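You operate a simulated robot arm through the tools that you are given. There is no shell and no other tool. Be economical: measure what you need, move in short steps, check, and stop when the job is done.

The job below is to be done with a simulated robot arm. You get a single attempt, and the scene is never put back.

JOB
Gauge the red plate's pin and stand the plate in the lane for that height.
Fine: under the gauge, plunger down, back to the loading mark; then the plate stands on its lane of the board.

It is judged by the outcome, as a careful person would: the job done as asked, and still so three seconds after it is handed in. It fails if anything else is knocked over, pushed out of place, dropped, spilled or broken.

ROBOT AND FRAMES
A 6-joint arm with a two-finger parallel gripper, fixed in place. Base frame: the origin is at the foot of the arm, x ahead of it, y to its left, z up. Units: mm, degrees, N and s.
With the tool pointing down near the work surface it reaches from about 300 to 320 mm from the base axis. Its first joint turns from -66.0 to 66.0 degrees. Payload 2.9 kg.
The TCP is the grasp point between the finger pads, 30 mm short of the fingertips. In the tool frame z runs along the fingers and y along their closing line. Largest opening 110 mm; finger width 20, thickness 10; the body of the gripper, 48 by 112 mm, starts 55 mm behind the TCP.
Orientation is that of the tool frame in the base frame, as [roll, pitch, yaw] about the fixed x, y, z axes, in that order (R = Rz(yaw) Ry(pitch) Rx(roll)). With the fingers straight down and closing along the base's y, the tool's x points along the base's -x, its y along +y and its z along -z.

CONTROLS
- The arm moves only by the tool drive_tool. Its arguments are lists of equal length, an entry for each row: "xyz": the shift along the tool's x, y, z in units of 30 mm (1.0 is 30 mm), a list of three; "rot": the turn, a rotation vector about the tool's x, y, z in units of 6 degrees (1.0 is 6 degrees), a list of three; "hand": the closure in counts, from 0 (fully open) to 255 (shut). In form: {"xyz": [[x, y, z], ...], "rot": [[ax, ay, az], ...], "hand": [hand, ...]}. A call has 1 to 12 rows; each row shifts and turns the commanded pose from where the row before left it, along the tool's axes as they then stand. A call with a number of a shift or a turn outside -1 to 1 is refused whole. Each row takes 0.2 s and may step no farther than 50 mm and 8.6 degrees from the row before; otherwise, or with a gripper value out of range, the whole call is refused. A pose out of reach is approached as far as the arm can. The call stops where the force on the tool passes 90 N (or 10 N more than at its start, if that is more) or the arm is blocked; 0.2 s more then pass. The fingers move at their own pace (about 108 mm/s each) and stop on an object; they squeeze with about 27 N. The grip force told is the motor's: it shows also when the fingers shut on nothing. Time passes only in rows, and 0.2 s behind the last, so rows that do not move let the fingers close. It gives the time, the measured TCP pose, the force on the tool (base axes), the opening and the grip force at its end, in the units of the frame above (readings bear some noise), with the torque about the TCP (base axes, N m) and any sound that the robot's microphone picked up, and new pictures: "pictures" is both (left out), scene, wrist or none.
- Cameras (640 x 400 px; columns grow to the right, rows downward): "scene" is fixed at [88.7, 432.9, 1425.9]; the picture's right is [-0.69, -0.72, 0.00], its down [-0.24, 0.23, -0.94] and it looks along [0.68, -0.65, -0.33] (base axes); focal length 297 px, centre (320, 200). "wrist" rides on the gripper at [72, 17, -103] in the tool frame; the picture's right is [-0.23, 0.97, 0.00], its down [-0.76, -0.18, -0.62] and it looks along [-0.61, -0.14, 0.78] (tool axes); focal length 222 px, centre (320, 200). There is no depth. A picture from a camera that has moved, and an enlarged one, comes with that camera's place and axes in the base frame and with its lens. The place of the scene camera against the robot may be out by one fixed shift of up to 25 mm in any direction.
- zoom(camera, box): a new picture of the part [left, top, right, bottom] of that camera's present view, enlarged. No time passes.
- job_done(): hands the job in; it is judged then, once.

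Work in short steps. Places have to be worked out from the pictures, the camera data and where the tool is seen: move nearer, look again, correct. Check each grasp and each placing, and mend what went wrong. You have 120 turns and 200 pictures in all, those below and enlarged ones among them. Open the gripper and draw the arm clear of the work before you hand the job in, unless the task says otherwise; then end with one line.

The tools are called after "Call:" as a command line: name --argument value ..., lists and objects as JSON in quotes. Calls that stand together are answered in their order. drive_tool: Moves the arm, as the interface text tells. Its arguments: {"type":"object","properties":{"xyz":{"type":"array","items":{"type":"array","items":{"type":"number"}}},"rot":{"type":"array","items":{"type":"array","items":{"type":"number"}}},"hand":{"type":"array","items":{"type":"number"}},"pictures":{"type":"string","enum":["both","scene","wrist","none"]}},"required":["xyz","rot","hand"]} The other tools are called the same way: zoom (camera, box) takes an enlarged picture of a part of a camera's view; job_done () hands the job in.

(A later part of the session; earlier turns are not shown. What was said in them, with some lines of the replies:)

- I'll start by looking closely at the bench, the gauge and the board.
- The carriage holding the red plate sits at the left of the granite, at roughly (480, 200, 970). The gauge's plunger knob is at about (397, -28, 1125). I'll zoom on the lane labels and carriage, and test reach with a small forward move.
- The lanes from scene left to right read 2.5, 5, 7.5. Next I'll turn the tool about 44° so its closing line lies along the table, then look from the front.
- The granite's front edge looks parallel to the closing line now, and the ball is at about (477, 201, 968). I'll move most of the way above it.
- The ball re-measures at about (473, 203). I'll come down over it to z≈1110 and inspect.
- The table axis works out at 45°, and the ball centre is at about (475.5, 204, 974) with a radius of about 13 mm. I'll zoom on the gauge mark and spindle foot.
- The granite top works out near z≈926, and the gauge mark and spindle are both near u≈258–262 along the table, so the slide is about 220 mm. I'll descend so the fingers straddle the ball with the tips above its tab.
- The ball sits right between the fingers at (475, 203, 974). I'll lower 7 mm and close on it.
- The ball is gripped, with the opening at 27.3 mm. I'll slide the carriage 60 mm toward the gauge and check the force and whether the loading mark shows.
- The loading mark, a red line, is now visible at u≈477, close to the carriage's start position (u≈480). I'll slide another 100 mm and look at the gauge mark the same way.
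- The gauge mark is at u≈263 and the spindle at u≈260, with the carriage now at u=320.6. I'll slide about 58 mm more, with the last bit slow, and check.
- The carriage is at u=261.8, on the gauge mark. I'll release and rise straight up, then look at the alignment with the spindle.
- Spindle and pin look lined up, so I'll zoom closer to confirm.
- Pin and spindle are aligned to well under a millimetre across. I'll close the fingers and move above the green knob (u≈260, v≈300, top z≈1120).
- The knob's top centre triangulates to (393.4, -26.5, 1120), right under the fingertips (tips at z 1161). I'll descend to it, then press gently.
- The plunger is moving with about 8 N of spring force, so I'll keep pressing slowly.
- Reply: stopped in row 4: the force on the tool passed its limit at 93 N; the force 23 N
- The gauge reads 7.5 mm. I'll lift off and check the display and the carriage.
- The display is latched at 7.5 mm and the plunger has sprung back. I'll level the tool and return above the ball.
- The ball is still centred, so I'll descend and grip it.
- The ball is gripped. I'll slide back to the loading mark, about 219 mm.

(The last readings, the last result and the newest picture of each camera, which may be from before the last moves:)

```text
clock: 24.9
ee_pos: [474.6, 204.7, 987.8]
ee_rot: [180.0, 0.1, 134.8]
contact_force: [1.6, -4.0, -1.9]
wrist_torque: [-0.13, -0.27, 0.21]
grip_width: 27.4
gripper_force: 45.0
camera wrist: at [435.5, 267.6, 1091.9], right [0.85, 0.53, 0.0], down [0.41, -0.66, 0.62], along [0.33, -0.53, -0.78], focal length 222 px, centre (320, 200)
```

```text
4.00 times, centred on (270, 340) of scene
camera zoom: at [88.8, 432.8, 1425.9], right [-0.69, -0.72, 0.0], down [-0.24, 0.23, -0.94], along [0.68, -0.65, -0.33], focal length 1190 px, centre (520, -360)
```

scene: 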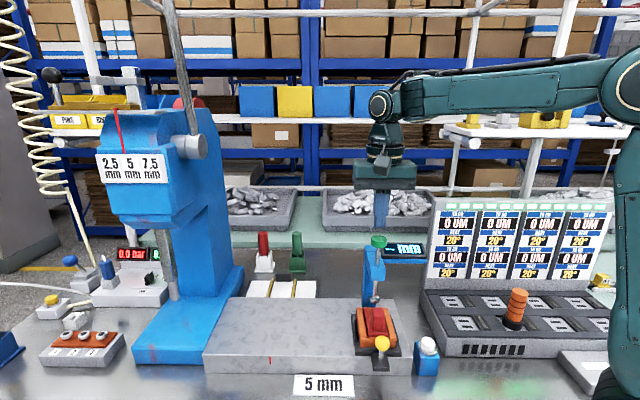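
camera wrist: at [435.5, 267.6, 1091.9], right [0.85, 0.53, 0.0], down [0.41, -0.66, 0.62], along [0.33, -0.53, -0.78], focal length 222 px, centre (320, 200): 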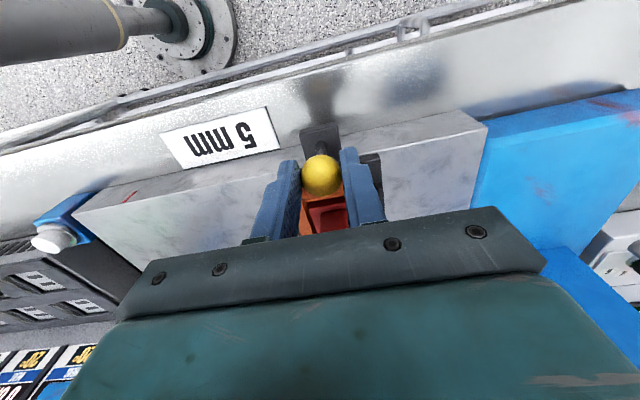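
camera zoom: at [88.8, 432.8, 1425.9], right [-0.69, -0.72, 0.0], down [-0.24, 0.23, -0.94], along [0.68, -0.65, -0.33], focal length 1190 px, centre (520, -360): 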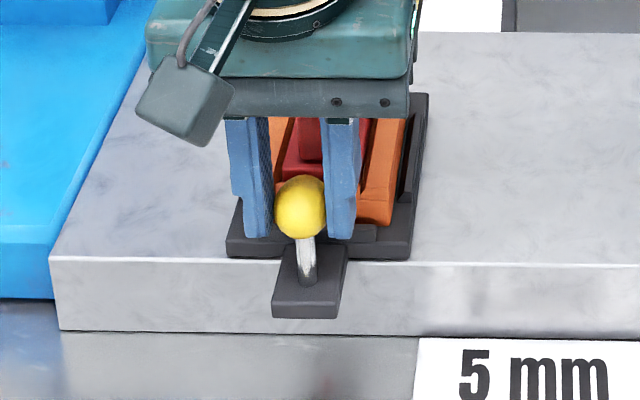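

The carriage is back at its starting position (u=480.3). I'll release the ball, rise and look at the plate's handle.

Call:
drive_tool --xyz '[[0, 0, 0], [0, 0, 0], [0, 0, -0.5], [0, 0, -1], [0, 0, -1], [0, 0, -1], [-0.5, 0, -1], [-0.7, 0, 0]]' --rot '[[0, 0, 0], [0, 0, 0], [0, 0, 0], [0, 0, 0], [0, 0, 0], [0, 0, 0], [0, 0, 0], [0, 0, 0]]' --hand '[120, 120, 120, 120, 120, 120, 120, 120]' --pictures "wrist"

Call:
zoom --camera "scene" --box '[230, 290, 310, 390]'

Call:
zoom --camera "wrist" --box '[260, 50, 400, 190]'

```text
clock: 26.7
ee_pos: [501.0, 178.4, 1123.1]
ee_rot: [179.9, 0.1, 135.0]
contact_force: [0.0, -0.1, -0.4]
wrist_torque: [0.01, 0.0, 0.03]
grip_width: 58.4
gripper_force: 0.2
camera wrist: at [461.6, 241.6, 1227.3], right [0.85, 0.53, 0.0], down [0.41, -0.66, 0.62], along [0.33, -0.53, -0.78], focal length 222 px, centre (320, 200)
```

wrist: 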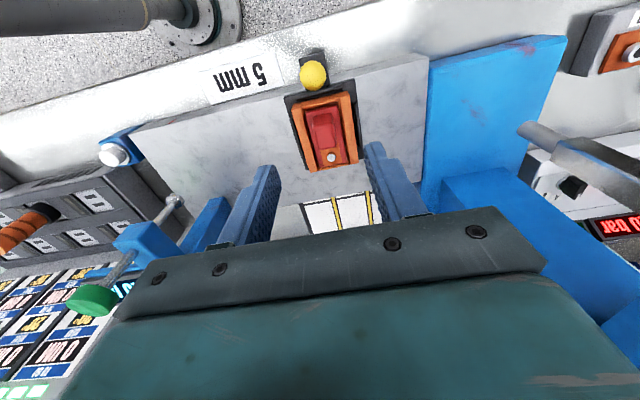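

```text
4.00 times, centred on (270, 340) of scene
camera zoom: at [88.7, 432.9, 1425.9], right [-0.69, -0.72, 0.0], down [-0.24, 0.23, -0.94], along [0.68, -0.65, -0.33], focal length 1190 px, centre (520, -360)
```

zoom: 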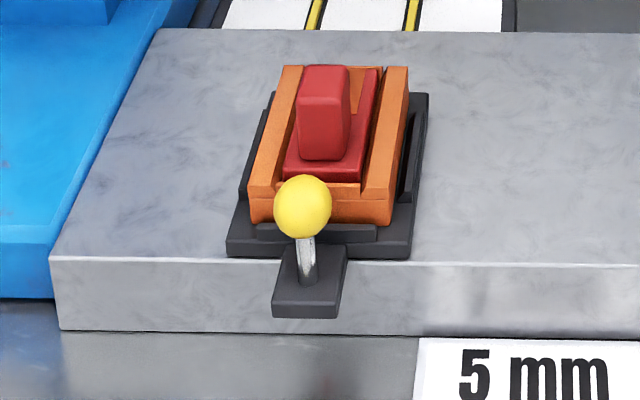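

```text
2.86 times, centred on (330, 120) of wrist
camera zoom: at [461.6, 241.6, 1227.3], right [0.85, 0.53, 0.0], down [0.41, -0.66, 0.62], along [0.33, -0.53, -0.78], focal length 635 px, centre (291, 429)
```

zoom: 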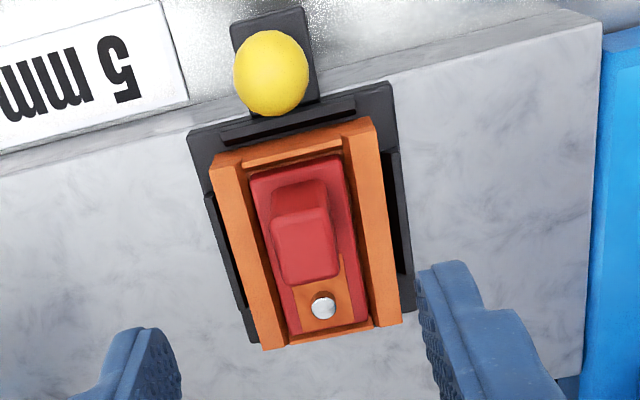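

The carriage is back on its start. The handle's top centre triangulates to (519, 160, 986), with the nest walls around z≈955. I'll move above the handle and descend to z 1030 to check.

Call:
drive_tool --xyz '[[-0.87, -0.01, 0], [0, 0, 1], [0, 0, 1], [0, 0, 1], [0, 0, 0.1], [0, 0, 0]]' --rot '[[0, 0, 0], [0, 0, 0], [0, 0, 0], [0, 0, 0], [0, 0, 0], [0, 0, 0]]' --hand '[145, 145, 145, 145, 145, 145]' --pictures "none"

Call:
zoom --camera "scene" --box '[220, 260, 320, 370]'

Call:
zoom --camera "wrist" --box '[250, 80, 390, 230]'

```text
clock: 28.1
ee_pos: [519.1, 160.6, 1029.4]
ee_rot: [-180.0, 0.1, 135.1]
contact_force: [-0.5, -0.6, 0.1]
wrist_torque: [0.0, 0.04, 0.0]
grip_width: 47.3
gripper_force: 0.1
```

```text
3.64 times, centred on (270, 315) of scene
camera zoom: at [88.7, 432.9, 1425.9], right [-0.69, -0.72, 0.0], down [-0.24, 0.23, -0.94], along [0.68, -0.65, -0.33], focal length 1082 px, centre (502, -218)
```

zoom: 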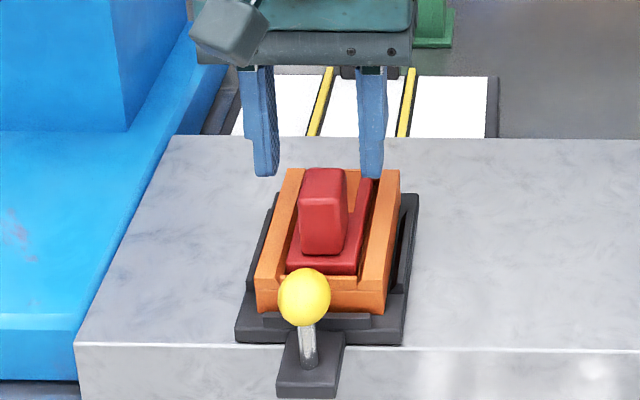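

```text
2.67 times, centred on (320, 155) of wrist
camera zoom: at [479.8, 223.1, 1132.9], right [0.85, 0.53, 0.0], down [0.41, -0.66, 0.62], along [0.33, -0.53, -0.78], focal length 592 px, centre (320, 320)
```

zoom: 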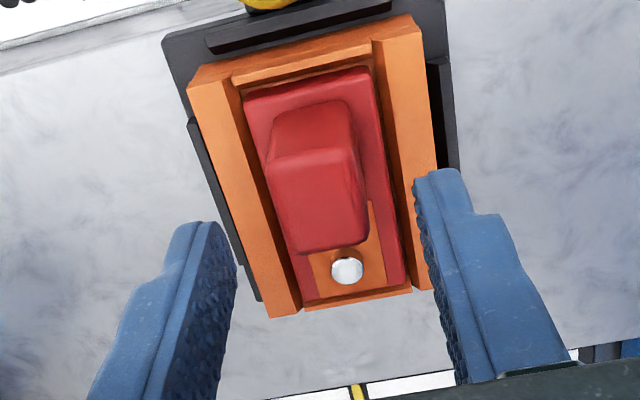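

The handle is centred under the fingers. I'll lower about 31 mm, slowly at the end, then close.

Call:
drive_tool --xyz '[[-0.03, 0, 0.5], [0, 0, 0.3], [0, 0, 0.15], [0, 0, 0.1], [0, 0, 0], [0, 0, 0], [0, 0, 0]]' --rot '[[0, 0, 0], [0, 0, 0], [0, 0, 0], [0, 0, 0], [0, 0, 0], [0, 0, 0], [0, 0, 0]]' --hand '[145, 145, 145, 145, 200, 255, 255]' --pictures "wrist"

Call:
zoom --camera "scene" --box '[220, 260, 320, 370]'

```text
clock: 29.7
ee_pos: [519.9, 159.4, 999.6]
ee_rot: [-180.0, 0.1, 134.9]
contact_force: [0.2, 0.1, -0.8]
wrist_torque: [0.0, -0.04, 0.05]
grip_width: 23.7
gripper_force: 27.5
camera wrist: at [480.2, 222.5, 1102.5], right [0.85, 0.53, 0.0], down [0.41, -0.66, 0.62], along [0.33, -0.53, -0.78], focal length 222 px, centre (320, 200)
```

wrist: 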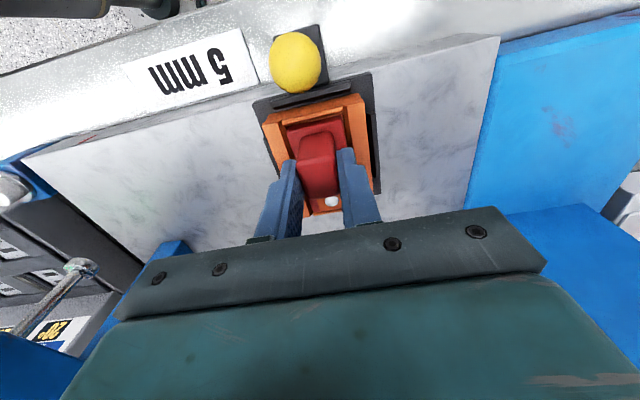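

```text
3.64 times, centred on (270, 315) of scene
camera zoom: at [88.7, 432.9, 1425.9], right [-0.69, -0.72, 0.0], down [-0.24, 0.23, -0.94], along [0.68, -0.65, -0.33], focal length 1082 px, centre (502, -218)
```

zoom: 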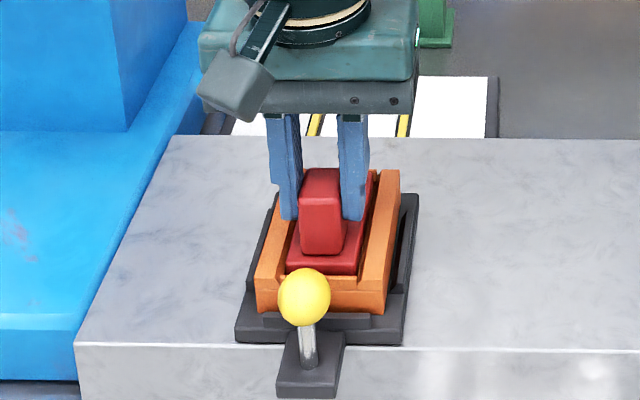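

The handle is gripped at 23.7 mm. I'll lift slowly and check that the plate comes out and the carriage stays.

Call:
drive_tool --xyz '[[0, 0, -0.2], [0, 0, -0.3], [0, 0, -0.5], [0, 0, -0.8], [0, 0, -1], [0, 0, 0]]' --rot '[[0, 0, 0], [0, 0, 0], [0, 0, 0], [0, 0, 0], [0, 0, 0], [0, 0, 0]]' --hand '[255, 255, 255, 255, 255, 255]' --pictures "wrist"

Call:
zoom --camera "scene" --box '[210, 220, 330, 380]'

```text
clock: 31.1
ee_pos: [518.0, 160.5, 1082.3]
ee_rot: [-180.0, 0.2, 134.9]
contact_force: [-0.3, 0.0, 0.5]
wrist_torque: [0.0, -0.01, -0.01]
grip_width: 0.0
gripper_force: 27.4
camera wrist: at [479.7, 223.1, 1187.3], right [0.85, 0.53, 0.0], down [0.41, -0.66, 0.62], along [0.33, -0.53, -0.78], focal length 222 px, centre (320, 200)
```

wrist: 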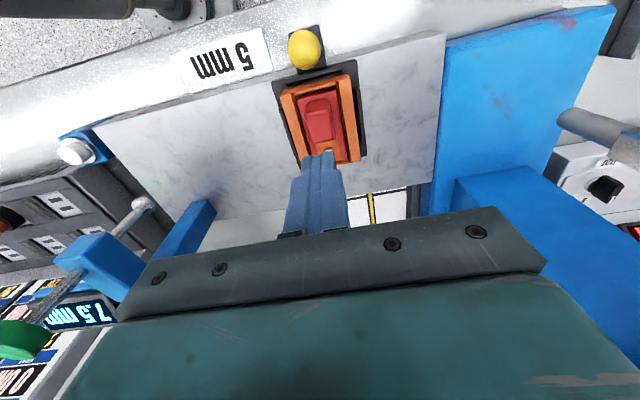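

```text
2.50 times, centred on (270, 300) of scene
camera zoom: at [88.7, 432.9, 1425.9], right [-0.69, -0.72, 0.0], down [-0.24, 0.23, -0.94], along [0.68, -0.65, -0.33], focal length 744 px, centre (445, -50)
```

zoom: 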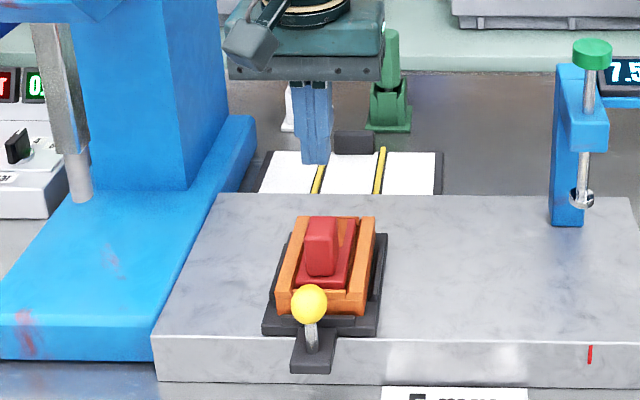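

The fingers slipped off and the plate stayed in the nest. I'll retry with a deeper grip and a tiny lift so I can read the force.

Call:
drive_tool --xyz '[[0, 0, 0], [0, 0, 1], [0, 0, 1], [0, 0, 0.5], [-0.03, 0, 0.25], [0, 0, 0.15], [0, 0, 0.1]]' --rot '[[0, 0, 0], [0, 0, 0], [0, 0, 0], [0, 0, 0], [0, 0, 0], [0, 0, 0], [0, 0, 0]]' --hand '[160, 160, 160, 160, 160, 160, 160]' --pictures "none"

Call:
zoom --camera "scene" --box '[235, 280, 305, 350]'

Call:
zoom --camera "wrist" --box '[250, 80, 390, 230]'

```text
clock: 32.7
ee_pos: [521.2, 159.0, 991.0]
ee_rot: [-180.0, 0.2, 135.1]
contact_force: [0.8, 0.0, 0.0]
wrist_torque: [-0.04, 0.01, 0.01]
grip_width: 41.1
gripper_force: 0.1
```

```text
5.71 times, centred on (270, 315) of scene
camera zoom: at [88.7, 432.9, 1425.9], right [-0.69, -0.72, 0.0], down [-0.24, 0.23, -0.94], along [0.68, -0.65, -0.33], focal length 1700 px, centre (606, -457)
```

zoom: 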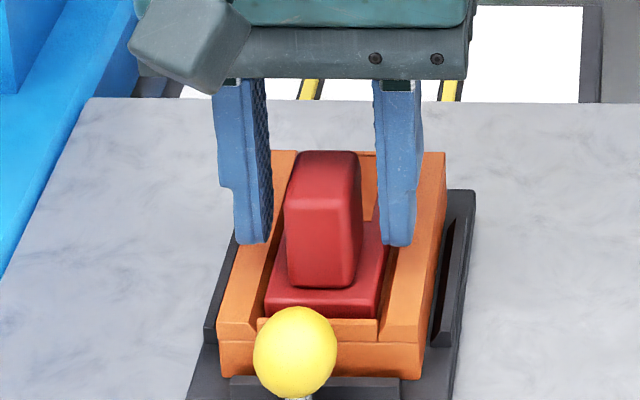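

```text
2.67 times, centred on (320, 155) of wrist
camera zoom: at [480.6, 222.0, 1096.4], right [0.85, 0.53, 0.0], down [0.41, -0.66, 0.62], along [0.33, -0.53, -0.78], focal length 592 px, centre (320, 320)
```

zoom: 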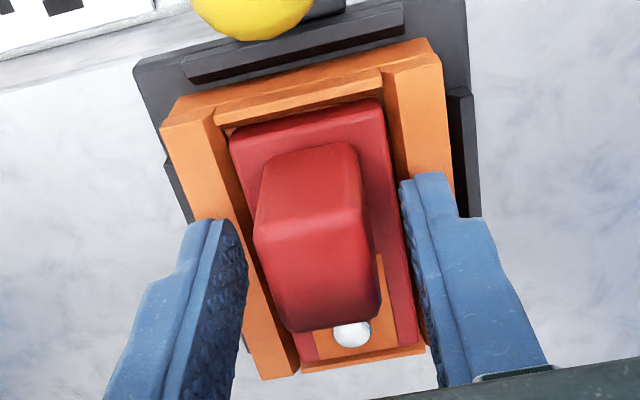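

The handle really is about 24 mm wide. Now I'll close at this depth and read the grip force.

Call:
drive_tool --xyz '[[0, 0, 0], [0, 0, 0], [0, 0, 0], [0, 0, 0], [0, 0, 0]]' --rot '[[0, 0, 0], [0, 0, 0], [0, 0, 0], [0, 0, 0], [0, 0, 0]]' --hand '[255, 255, 255, 255, 255]' --pictures "none"

```text
clock: 33.9
ee_pos: [520.3, 159.0, 991.6]
ee_rot: [180.0, 0.2, 134.9]
contact_force: [1.0, 0.1, -0.1]
wrist_torque: [0.03, 0.01, -0.02]
grip_width: 23.7
gripper_force: 27.2
```

The width is again 23.7 mm. I'll lift 3 mm and read the force.

Call:
drive_tool --xyz '[[0, 0, -0.05], [0, 0, -0.05], [0, 0, 0]]' --rot '[[0, 0, 0], [0, 0, 0], [0, 0, 0]]' --hand '[255, 255, 255]' --pictures "none"

Call:
zoom --camera "scene" --box '[235, 280, 305, 350]'

```text
clock: 34.7
ee_pos: [519.5, 159.9, 995.8]
ee_rot: [179.9, 0.1, 135.0]
contact_force: [-0.5, 0.3, -1.9]
wrist_torque: [-0.02, 0.02, 0.01]
grip_width: 23.5
gripper_force: 27.0
```

```text
5.71 times, centred on (270, 315) of scene
camera zoom: at [88.7, 432.9, 1425.9], right [-0.69, -0.72, 0.0], down [-0.24, 0.23, -0.94], along [0.68, -0.65, -0.33], focal length 1700 px, centre (606, -457)
```

zoom: 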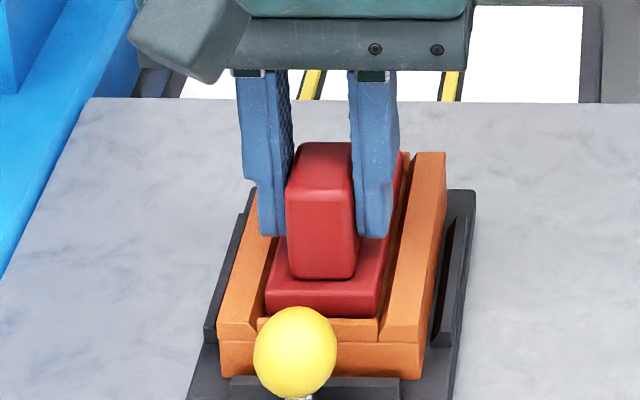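

The plate is rising with the fingers, at about 2 N. I'll continue slowly.

Call:
drive_tool --xyz '[[0, 0, -0.08], [0, 0, -0.08], [0, 0, -0.08], [0, 0, -0.08], [0, 0, 0]]' --rot '[[0, 0, 0], [0, 0, 0], [0, 0, 0], [0, 0, 0], [0, 0, 0]]' --hand '[255, 255, 255, 255, 255]' --pictures "none"

Call:
zoom --camera "scene" --box '[235, 280, 305, 350]'

Call:
zoom --camera "wrist" --box '[250, 80, 390, 230]'

```text
clock: 35.9
ee_pos: [520.8, 159.4, 1004.4]
ee_rot: [180.0, 0.1, 135.0]
contact_force: [0.3, -0.1, -0.8]
wrist_torque: [0.0, 0.02, 0.05]
grip_width: 23.7
gripper_force: 27.4
```

```text
5.71 times, centred on (270, 315) of scene
camera zoom: at [88.7, 432.9, 1425.9], right [-0.69, -0.72, 0.0], down [-0.24, 0.23, -0.94], along [0.68, -0.65, -0.33], focal length 1700 px, centre (606, -457)
```

zoom: 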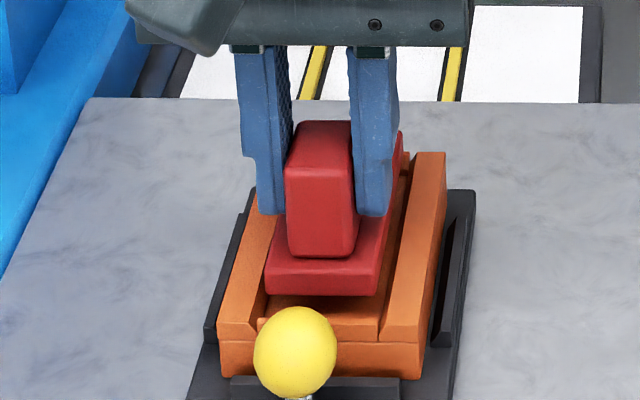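

```text
2.67 times, centred on (320, 155) of wrist
camera zoom: at [480.3, 221.8, 1109.7], right [0.85, 0.53, 0.0], down [0.41, -0.66, 0.62], along [0.33, -0.53, -0.78], focal length 592 px, centre (320, 320)
```

zoom: 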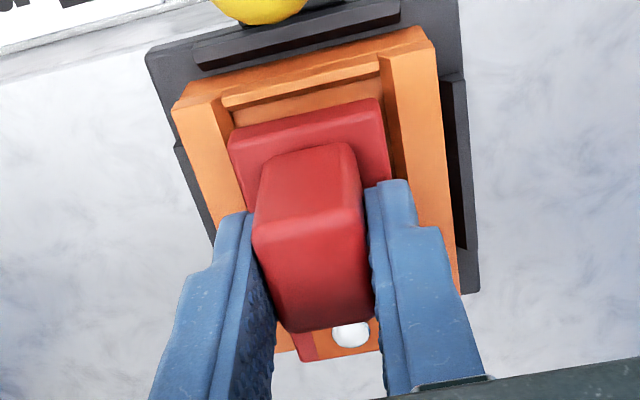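

The plate is coming out cleanly. I'll keep lifting gently to about z 1065.

Call:
drive_tool --xyz '[[0, 0, -0.1], [0, 0, -0.15], [0, 0, -0.2], [0, 0, -0.25], [0, 0, -0.3], [0, 0, -0.3], [0, 0, -0.3], [0, 0, -0.25], [0, 0, -0.1], [0, 0, 0]]' --rot '[[0, 0, 0], [0, 0, 0], [0, 0, 0], [0, 0, 0], [0, 0, 0], [0, 0, 0], [0, 0, 0], [0, 0, 0], [0, 0, 0], [0, 0, 0]]' --hand '[255, 255, 255, 255, 255, 255, 255, 255, 255, 255]' --pictures "wrist"

Call:
zoom --camera "scene" --box '[220, 220, 340, 350]'

```text
clock: 38.1
ee_pos: [520.1, 158.8, 1063.8]
ee_rot: [-180.0, 0.0, 135.0]
contact_force: [0.2, 1.1, -1.0]
wrist_torque: [0.02, 0.02, -0.01]
grip_width: 23.7
gripper_force: 27.0
camera wrist: at [480.4, 222.0, 1167.8], right [0.85, 0.53, 0.0], down [0.41, -0.66, 0.62], along [0.33, -0.53, -0.78], focal length 222 px, centre (320, 200)
```

wrist: 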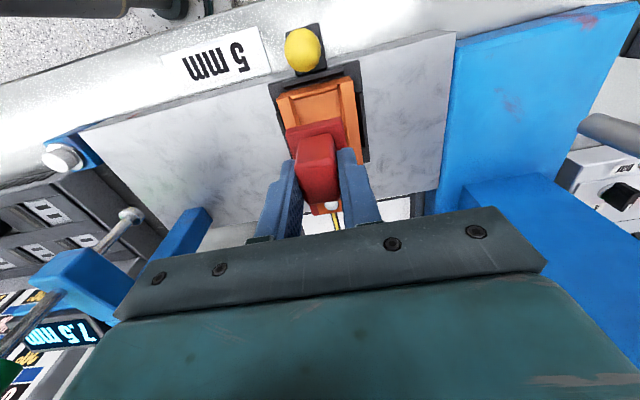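

```text
3.08 times, centred on (280, 285) of scene
camera zoom: at [88.7, 432.9, 1425.9], right [-0.69, -0.72, 0.0], down [-0.24, 0.23, -0.94], along [0.68, -0.65, -0.33], focal length 915 px, centre (443, -62)
```

zoom: 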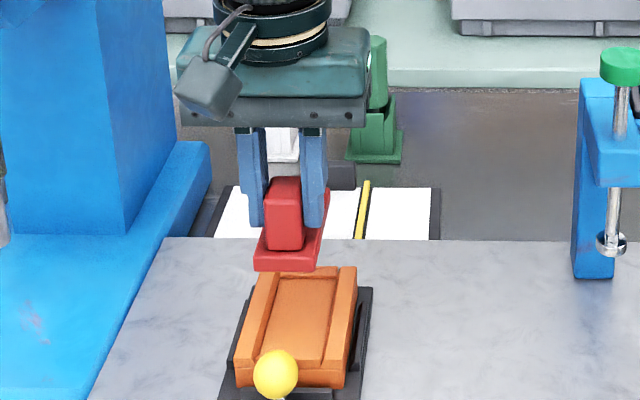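

The plate is held firmly at a steady 23.7 mm. I estimate the 7.5 lane at u≈391–446, v≈420–522, so I'll carry the plate gently over toward it.

Call:
drive_tool --xyz '[[-0.2, -0.05, 0], [-0.4, -0.15, 0], [-0.6, -0.2, 0], [-0.6, -0.2, 0], [-0.6, -0.2, 0], [-0.6, -0.2, 0], [-0.6, -0.2, 0], [-0.6, -0.2, 0], [-0.6, -0.2, 0], [-0.4, -0.2, 0], [-0.2, -0.1, 0], [0, 0, 0]]' --rot '[[0, 0, 0], [0, 0, 0], [0, 0, 0], [0, 0, 0], [0, 0, 0], [0, 0, 0], [0, 0, 0], [0, 0, 0], [0, 0, 0], [0, 0, 0], [0, 0, 0], [0, 0, 0]]' --hand '[255, 255, 255, 255, 255, 255, 255, 255, 255, 255, 255, 255]'

Call:
zoom --camera "wrist" --box '[220, 80, 460, 240]'

Call:
zoom --camera "scene" --box '[220, 220, 380, 320]'

```text
clock: 40.7
ee_pos: [594.4, 3.6, 1063.1]
ee_rot: [180.0, 0.1, 135.0]
contact_force: [0.3, 0.3, -1.2]
wrist_torque: [0.03, 0.02, 0.01]
grip_width: 23.9
gripper_force: 26.8
camera wrist: at [554.3, 67.1, 1168.0], right [0.85, 0.53, 0.0], down [0.41, -0.66, 0.62], along [0.33, -0.53, -0.78], focal length 222 px, centre (320, 200)
```

scene: 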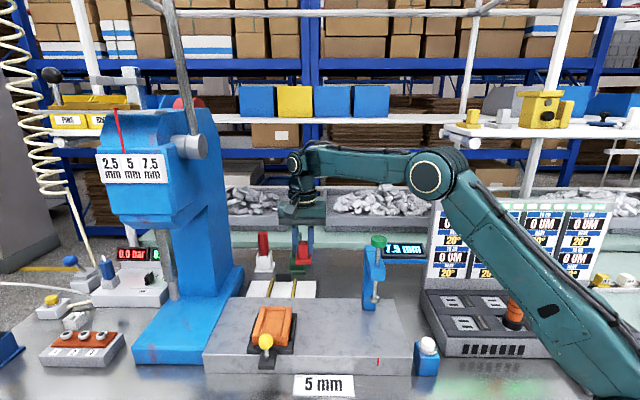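
wrist: 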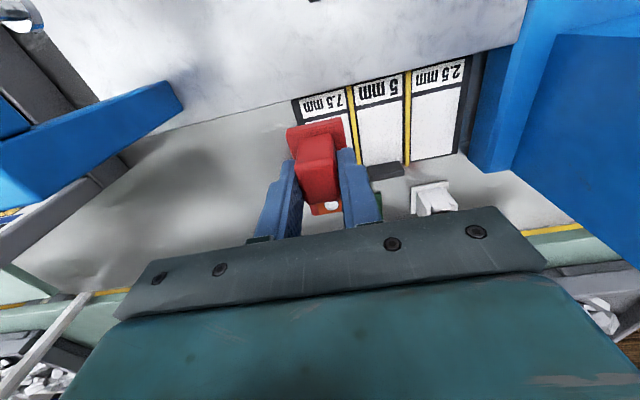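

```text
2.50 times, centred on (340, 160) of wrist
camera zoom: at [554.3, 67.1, 1168.0], right [0.85, 0.53, 0.0], down [0.41, -0.66, 0.62], along [0.33, -0.53, -0.78], focal length 555 px, centre (270, 300)
```

zoom: 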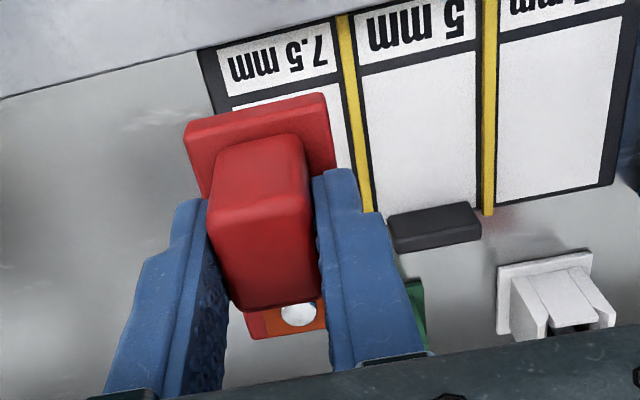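

```text
4.00 times, centred on (300, 270) of scene
camera zoom: at [88.7, 432.9, 1425.9], right [-0.69, -0.72, 0.0], down [-0.24, 0.23, -0.94], along [0.68, -0.65, -0.33], focal length 1190 px, centre (400, -80)
```

zoom: 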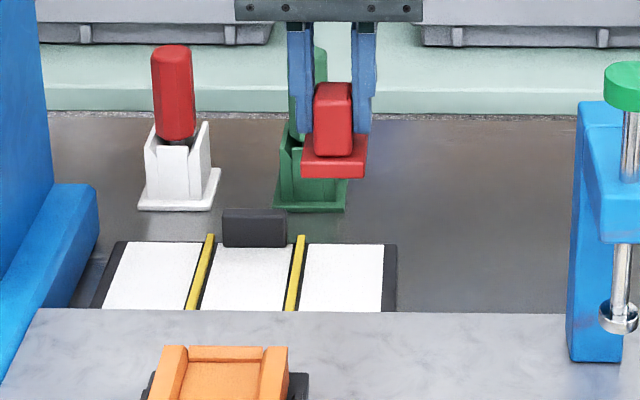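

Measured closer, the 7.5 lane spans u 398–456, v 415–520, at z≈876. The held plate reaches from about 20 mm in front of the TCP to 60 mm behind it. I'll move to TCP u≈427.5, v≈452 and descend partway.

Call:
drive_tool --xyz '[[-0.3, 0.08, 0], [-0.5, 0.08, 0], [-0.34, 0, 0], [0, 0, 0.4], [0, 0, 0.6], [0, 0, 0.6], [0, 0, 0.5], [0, 0, 0.2], [0, 0, 0]]' --rot '[[0, 0, 0], [0, 0, 0], [0, 0, 0], [0, 0, 0], [0, 0, 0], [0, 0, 0], [0, 0, 0], [0, 0, 0], [0, 0, 0]]' --hand '[255, 255, 255, 255, 255, 255, 255, 255, 255]' --pictures "none"

Call:
zoom --camera "wrist" --box '[220, 80, 460, 240]'

Call:
zoom --camera "scene" --box '[220, 220, 380, 320]'

```text
clock: 42.7
ee_pos: [620.8, -16.7, 994.4]
ee_rot: [180.0, 0.1, 135.0]
contact_force: [0.2, -0.1, -1.3]
wrist_torque: [-0.01, 0.0, -0.01]
grip_width: 23.6
gripper_force: 26.8
```

```text
2.50 times, centred on (340, 160) of wrist
camera zoom: at [581.9, 46.1, 1098.7], right [0.85, 0.53, 0.0], down [0.41, -0.66, 0.62], along [0.33, -0.53, -0.78], focal length 555 px, centre (270, 300)
```

zoom: 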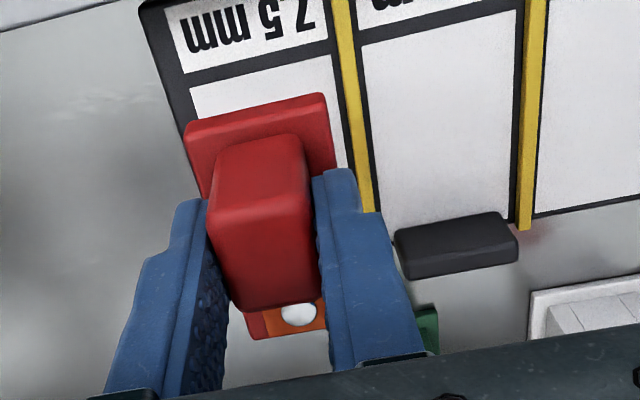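

```text
4.00 times, centred on (300, 270) of scene
camera zoom: at [88.7, 432.9, 1425.9], right [-0.69, -0.72, 0.0], down [-0.24, 0.23, -0.94], along [0.68, -0.65, -0.33], focal length 1190 px, centre (400, -80)
```

zoom: 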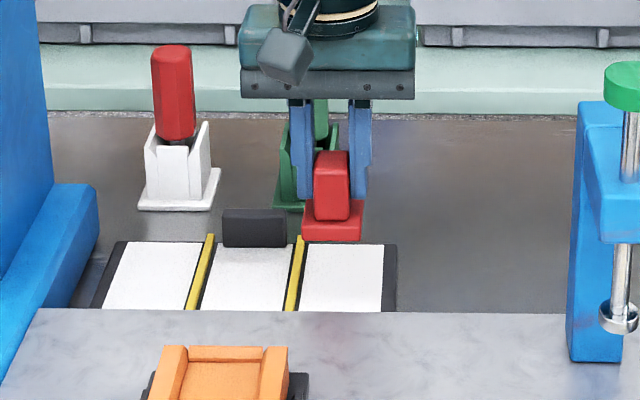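

The plate is slightly toward the divider, so I'll shift 4 mm to the right (−u) and descend to about z 952.

Call:
drive_tool --xyz '[[0, -0.13, 0.2], [0, 0, 0.4], [0, 0, 0.4], [0, 0, 0.3], [0, 0, 0.1], [0, 0, 0]]' --rot '[[0, 0, 0], [0, 0, 0], [0, 0, 0], [0, 0, 0], [0, 0, 0], [0, 0, 0]]' --hand '[255, 255, 255, 255, 255, 255]' --pictures "none"

Call:
zoom --camera "wrist" --box '[220, 80, 460, 240]'

Call:
zoom --camera "scene" --box '[250, 240, 350, 310]'

```text
clock: 44.1
ee_pos: [618.3, -18.3, 952.8]
ee_rot: [180.0, 0.1, 135.0]
contact_force: [0.4, -0.1, -0.9]
wrist_torque: [0.01, 0.0, -0.03]
grip_width: 23.6
gripper_force: 27.1
```

```text
2.50 times, centred on (340, 160) of wrist
camera zoom: at [579.0, 43.2, 1056.8], right [0.85, 0.53, 0.0], down [0.41, -0.66, 0.62], along [0.33, -0.53, -0.78], focal length 555 px, centre (270, 300)
```

zoom: 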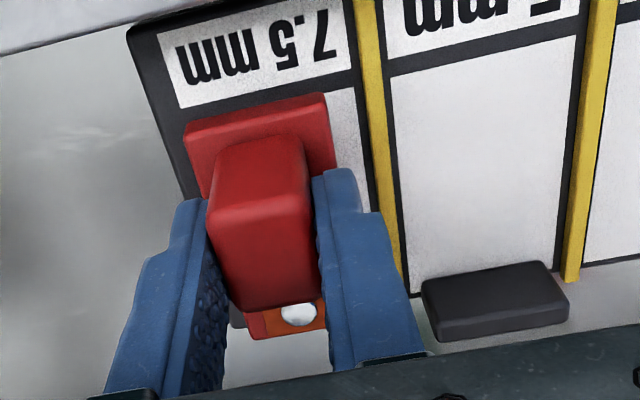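

```text
5.71 times, centred on (300, 275) of scene
camera zoom: at [88.7, 432.9, 1425.9], right [-0.69, -0.72, 0.0], down [-0.24, 0.23, -0.94], along [0.68, -0.65, -0.33], focal length 1700 px, centre (434, -229)
```

zoom: 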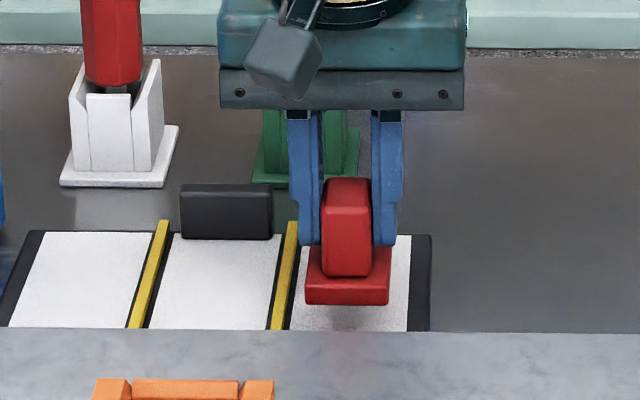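

The plate is inside the lane with several millimetres of margin on both sides. I'll lower in 2 mm steps, watching for contact.

Call:
drive_tool --xyz '[[0, 0.03, 0.07], [0, 0, 0.07], [0, 0, 0.07], [0, 0, 0.07], [0, 0, 0.06]]' --rot '[[0, 0, 0], [0, 0, 0], [0, 0, 0], [0, 0, 0], [0, 0, 0]]' --hand '[255, 255, 255, 255, 255]' --pictures "none"

Call:
zoom --camera "scene" --box '[250, 240, 350, 310]'

```text
clock: 45.3
ee_pos: [620.2, -18.9, 943.1]
ee_rot: [-180.0, 0.1, 134.9]
contact_force: [-0.2, 0.2, -1.3]
wrist_torque: [0.04, 0.0, 0.0]
grip_width: 23.4
gripper_force: 27.1
```

```text
5.71 times, centred on (300, 275) of scene
camera zoom: at [88.7, 432.9, 1425.9], right [-0.69, -0.72, 0.0], down [-0.24, 0.23, -0.94], along [0.68, -0.65, -0.33], focal length 1700 px, centre (434, -229)
```

zoom: 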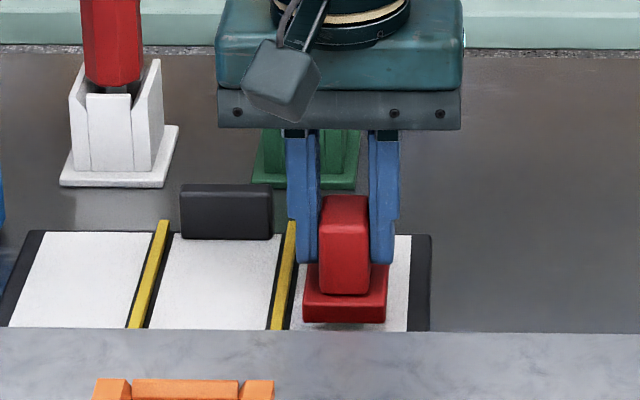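

There's no contact yet. I'll nudge 1.5 mm right and continue down in small steps.

Call:
drive_tool --xyz '[[0, -0.05, 0.05], [0, 0, 0.05], [0, 0, 0.05], [0, 0, 0.05]]' --rot '[[0, 0, 0], [0, 0, 0], [0, 0, 0], [0, 0, 0]]' --hand '[255, 255, 255, 255]' --pictures "none"

Call:
zoom --camera "wrist" --box '[220, 80, 460, 240]'

```text
clock: 46.3
ee_pos: [619.1, -20.0, 936.2]
ee_rot: [179.9, 0.1, 135.0]
contact_force: [-0.4, 0.5, -2.0]
wrist_torque: [0.0, 0.01, 0.01]
grip_width: 23.6
gripper_force: 27.5
```

```text
2.50 times, centred on (340, 160) of wrist
camera zoom: at [579.2, 43.0, 1040.7], right [0.85, 0.53, 0.0], down [0.41, -0.66, 0.62], along [0.33, -0.53, -0.78], focal length 555 px, centre (270, 300)
```

zoom: 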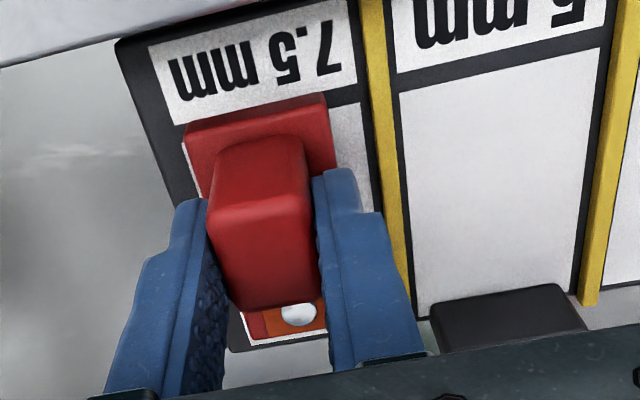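

The two views bracket the centre, so every margin is at least 3 mm. I'll nudge 1 mm back and continue down to contact.

Call:
drive_tool --xyz '[[0, 0.04, 0.04], [0, 0, 0.05], [0, 0, 0.05], [0, 0, 0]]' --rot '[[0, 0, 0], [0, 0, 0], [0, 0, 0], [0, 0, 0]]' --hand '[255, 255, 255, 255]' --pictures "none"

Call:
zoom --camera "scene" --box '[250, 240, 350, 310]'

```text
clock: 47.3
ee_pos: [619.3, -19.6, 931.8]
ee_rot: [-180.0, 0.0, 135.0]
contact_force: [0.8, 0.4, -2.5]
wrist_torque: [-0.01, 0.03, -0.02]
grip_width: 23.9
gripper_force: 27.3
```

```text
5.71 times, centred on (300, 275) of scene
camera zoom: at [88.7, 432.9, 1425.9], right [-0.69, -0.72, 0.0], down [-0.24, 0.23, -0.94], along [0.68, -0.65, -0.33], focal length 1700 px, centre (434, -229)
```

zoom: 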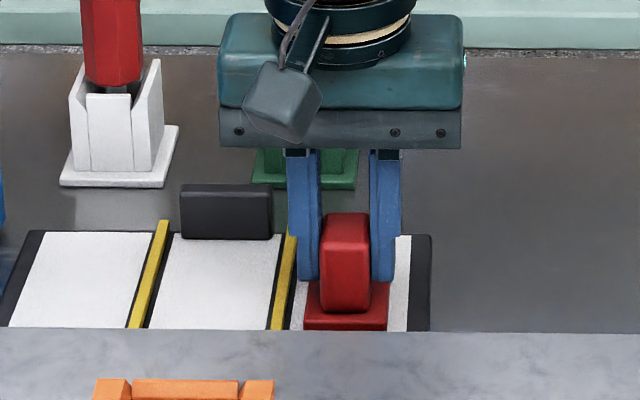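

Still no contact, so I'll continue down.

Call:
drive_tool --xyz '[[0, 0, 0.05], [0, 0, 0.05], [0, 0, 0.05], [0, 0, 0]]' --rot '[[0, 0, 0], [0, 0, 0], [0, 0, 0], [0, 0, 0]]' --hand '[255, 255, 255, 255]' --pictures "none"

Call:
zoom --camera "wrist" --box '[220, 80, 460, 240]'

```text
clock: 48.3
ee_pos: [618.9, -19.6, 928.7]
ee_rot: [180.0, 0.1, 135.0]
contact_force: [-0.4, -0.9, -0.9]
wrist_torque: [0.04, 0.02, -0.01]
grip_width: 23.6
gripper_force: 26.9
```

```text
2.50 times, centred on (340, 160) of wrist
camera zoom: at [580.1, 44.0, 1031.6], right [0.85, 0.53, 0.0], down [0.41, -0.66, 0.62], along [0.33, -0.53, -0.78], focal length 555 px, centre (270, 300)
```

zoom: 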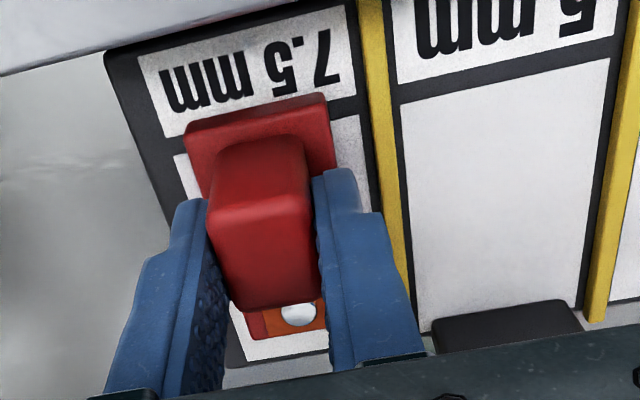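

Margins are improving as the plate nears the surface. I'll nudge 3 mm rearward, off the label, and keep lowering.

Call:
drive_tool --xyz '[[-0.1, 0, 0.05], [0, 0, 0.05], [0, 0, 0.05], [0, 0, 0]]' --rot '[[0, 0, 0], [0, 0, 0], [0, 0, 0], [0, 0, 0]]' --hand '[255, 255, 255, 255]' --pictures "none"

Call:
zoom --camera "wrist" --box '[220, 80, 460, 240]'

```text
clock: 49.3
ee_pos: [622.1, -20.2, 922.8]
ee_rot: [-180.0, 0.0, 135.0]
contact_force: [-0.3, -0.6, -1.5]
wrist_torque: [0.02, 0.01, -0.05]
grip_width: 23.7
gripper_force: 26.9
```

```text
2.50 times, centred on (340, 160) of wrist
camera zoom: at [582.1, 42.1, 1027.2], right [0.85, 0.53, 0.0], down [0.41, -0.66, 0.62], along [0.33, -0.53, -0.78], focal length 555 px, centre (270, 300)
```

zoom: 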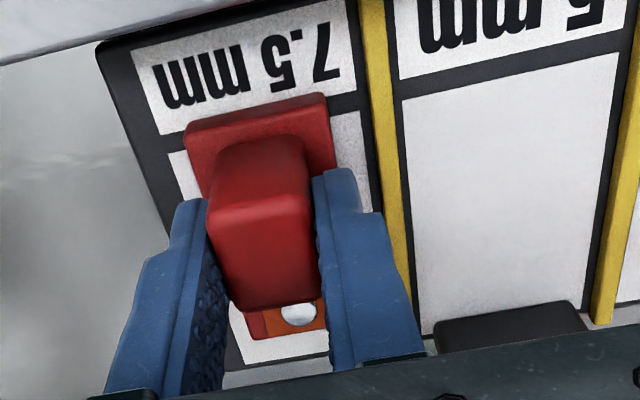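

Still clear of the board. I'll continue down with another 3 mm rearward.

Call:
drive_tool --xyz '[[-0.1, 0, 0.05], [0, 0, 0.05], [0, 0, 0.05], [0, 0, 0.05], [0, 0, 0]]' --rot '[[0, 0, 0], [0, 0, 0], [0, 0, 0], [0, 0, 0], [0, 0, 0]]' --hand '[255, 255, 255, 255, 255]' --pictures "none"

Call:
zoom --camera "wrist" --box '[220, 80, 460, 240]'

Call:
zoom --camera "scene" --box '[250, 240, 350, 310]'

```text
clock: 50.5
ee_pos: [624.9, -23.0, 919.1]
ee_rot: [179.8, 0.3, 134.9]
contact_force: [-5.6, 0.6, 19.4]
wrist_torque: [-0.17, 0.2, -0.01]
grip_width: 23.8
gripper_force: 26.8
```

```text
2.50 times, centred on (340, 160) of wrist
camera zoom: at [584.5, 39.6, 1023.4], right [0.85, 0.53, 0.0], down [0.41, -0.66, 0.63], along [0.33, -0.53, -0.78], focal length 555 px, centre (270, 300)
```

zoom: 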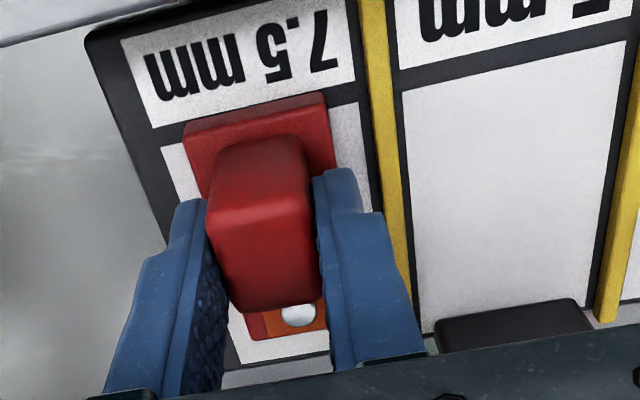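

```text
5.71 times, centred on (300, 275) of scene
camera zoom: at [88.2, 432.9, 1425.9], right [-0.69, -0.72, 0.0], down [-0.24, 0.23, -0.94], along [0.68, -0.65, -0.33], focal length 1700 px, centre (434, -229)
```

zoom: 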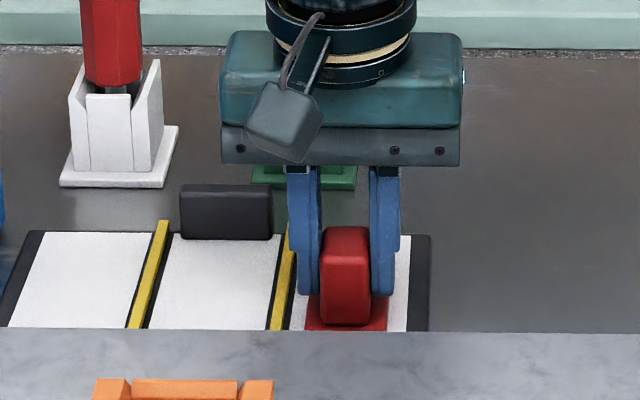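

The plate is down at about 19 N of contact and lies inside the 7.5 mm lane. I'll ease off, open, wait and rise.

Call:
drive_tool --xyz '[[0, 0, -0.03], [0, 0, 0], [0, 0, 0], [0, 0, -0.2], [0, 0, -0.5], [0, 0, -1], [0, 0, -1], [0, 0, -1], [0, 0, -1]]' --rot '[[0, 0, 0], [0, 0, 0], [0, 0, 0], [0, 0, 0], [0, 0, 0], [0, 0, 0], [0, 0, 0], [0, 0, 0], [0, 0, 0]]' --hand '[255, 150, 150, 150, 150, 150, 150, 150, 150]' --pictures "none"

Call:
zoom --camera "wrist" --box '[220, 60, 460, 240]'

Call:
zoom --camera "scene" --box '[220, 220, 400, 390]'

```text
clock: 52.5
ee_pos: [623.8, -22.9, 1059.3]
ee_rot: [179.9, 0.1, 134.9]
contact_force: [0.2, -0.5, 0.2]
wrist_torque: [0.0, -0.01, 0.03]
grip_width: 45.3
gripper_force: 0.0
```

```text
2.22 times, centred on (340, 150) of wrist
camera zoom: at [584.2, 40.2, 1163.9], right [0.85, 0.53, 0.0], down [0.41, -0.66, 0.62], along [0.33, -0.53, -0.78], focal length 494 px, centre (276, 311)
```

zoom: 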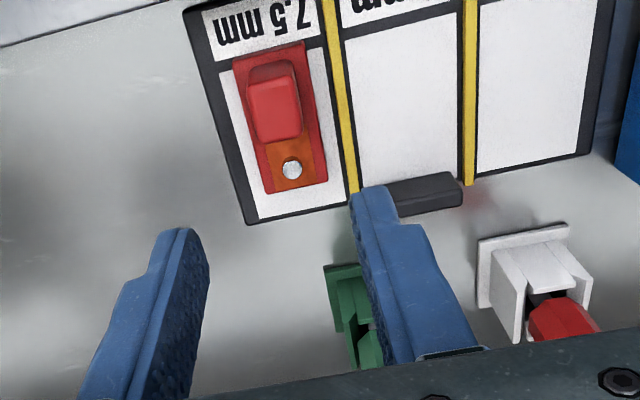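

```text
2.35 times, centred on (310, 305) of scene
camera zoom: at [88.7, 432.9, 1425.9], right [-0.69, -0.72, 0.0], down [-0.24, 0.23, -0.94], along [0.68, -0.65, -0.33], focal length 700 px, centre (344, -47)
```

zoom: 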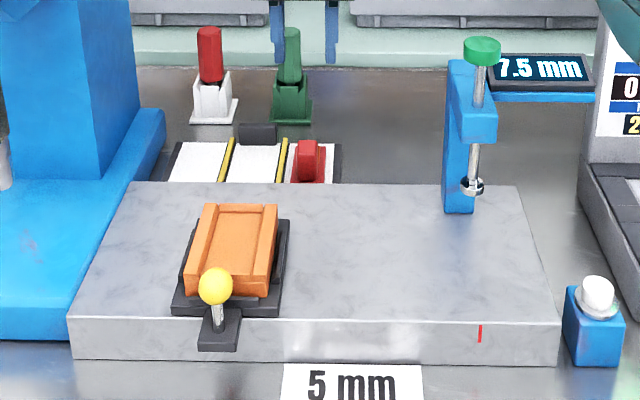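

The plate sits flat within the 7.5 mm lane, the carriage is at the loading mark, and nothing else has moved. I'll draw the arm clear and open the gripper.

Call:
drive_tool --xyz '[[0, 0, -1], [0, 0, -1], [0, 0, -1], [0, 0, -1], [0, 0, -1], [0.7, -1, -0.5], [0.7, -1, 0], [0.7, -1, 0], [0, 0, 0]]' --rot '[[0, 0, 0], [0, 0, 0], [0, 0, 0], [0, 0, 0], [0, 0, 0], [0, 0, 0], [0, 0, 0], [0, 0, 0], [0, 0, 0]]' --hand '[0, 0, 0, 0, 0, 0, 0, 0, 0]' --pictures "scene"

```text
clock: 54.5
ee_pos: [482.0, -40.2, 1209.5]
ee_rot: [179.8, 0.0, 135.0]
contact_force: [0.1, 0.0, 0.3]
wrist_torque: [0.01, 0.0, 0.02]
grip_width: 110.0
gripper_force: 0.0
out of reach, approached as far as the arm can: row 3, 4, 5
```

scene: 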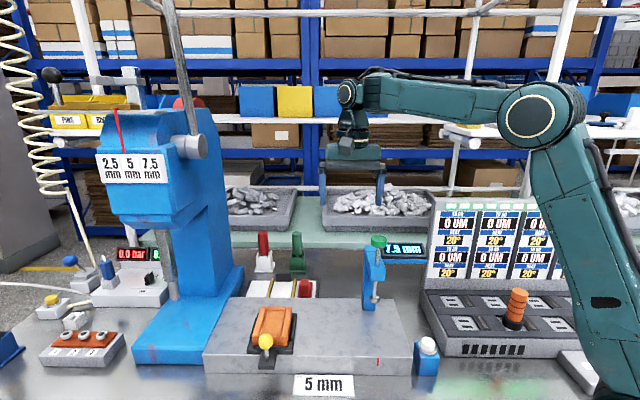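

Everything is in place and the arm is clear, so I'll hand the job in.

Call:
job_done

```text
The job is handed in.
```

The red plate's pin gauged at 7.5 mm; the carriage is back at the loading mark, the plate stands in the 7.5 mm lane, and the job is handed in.
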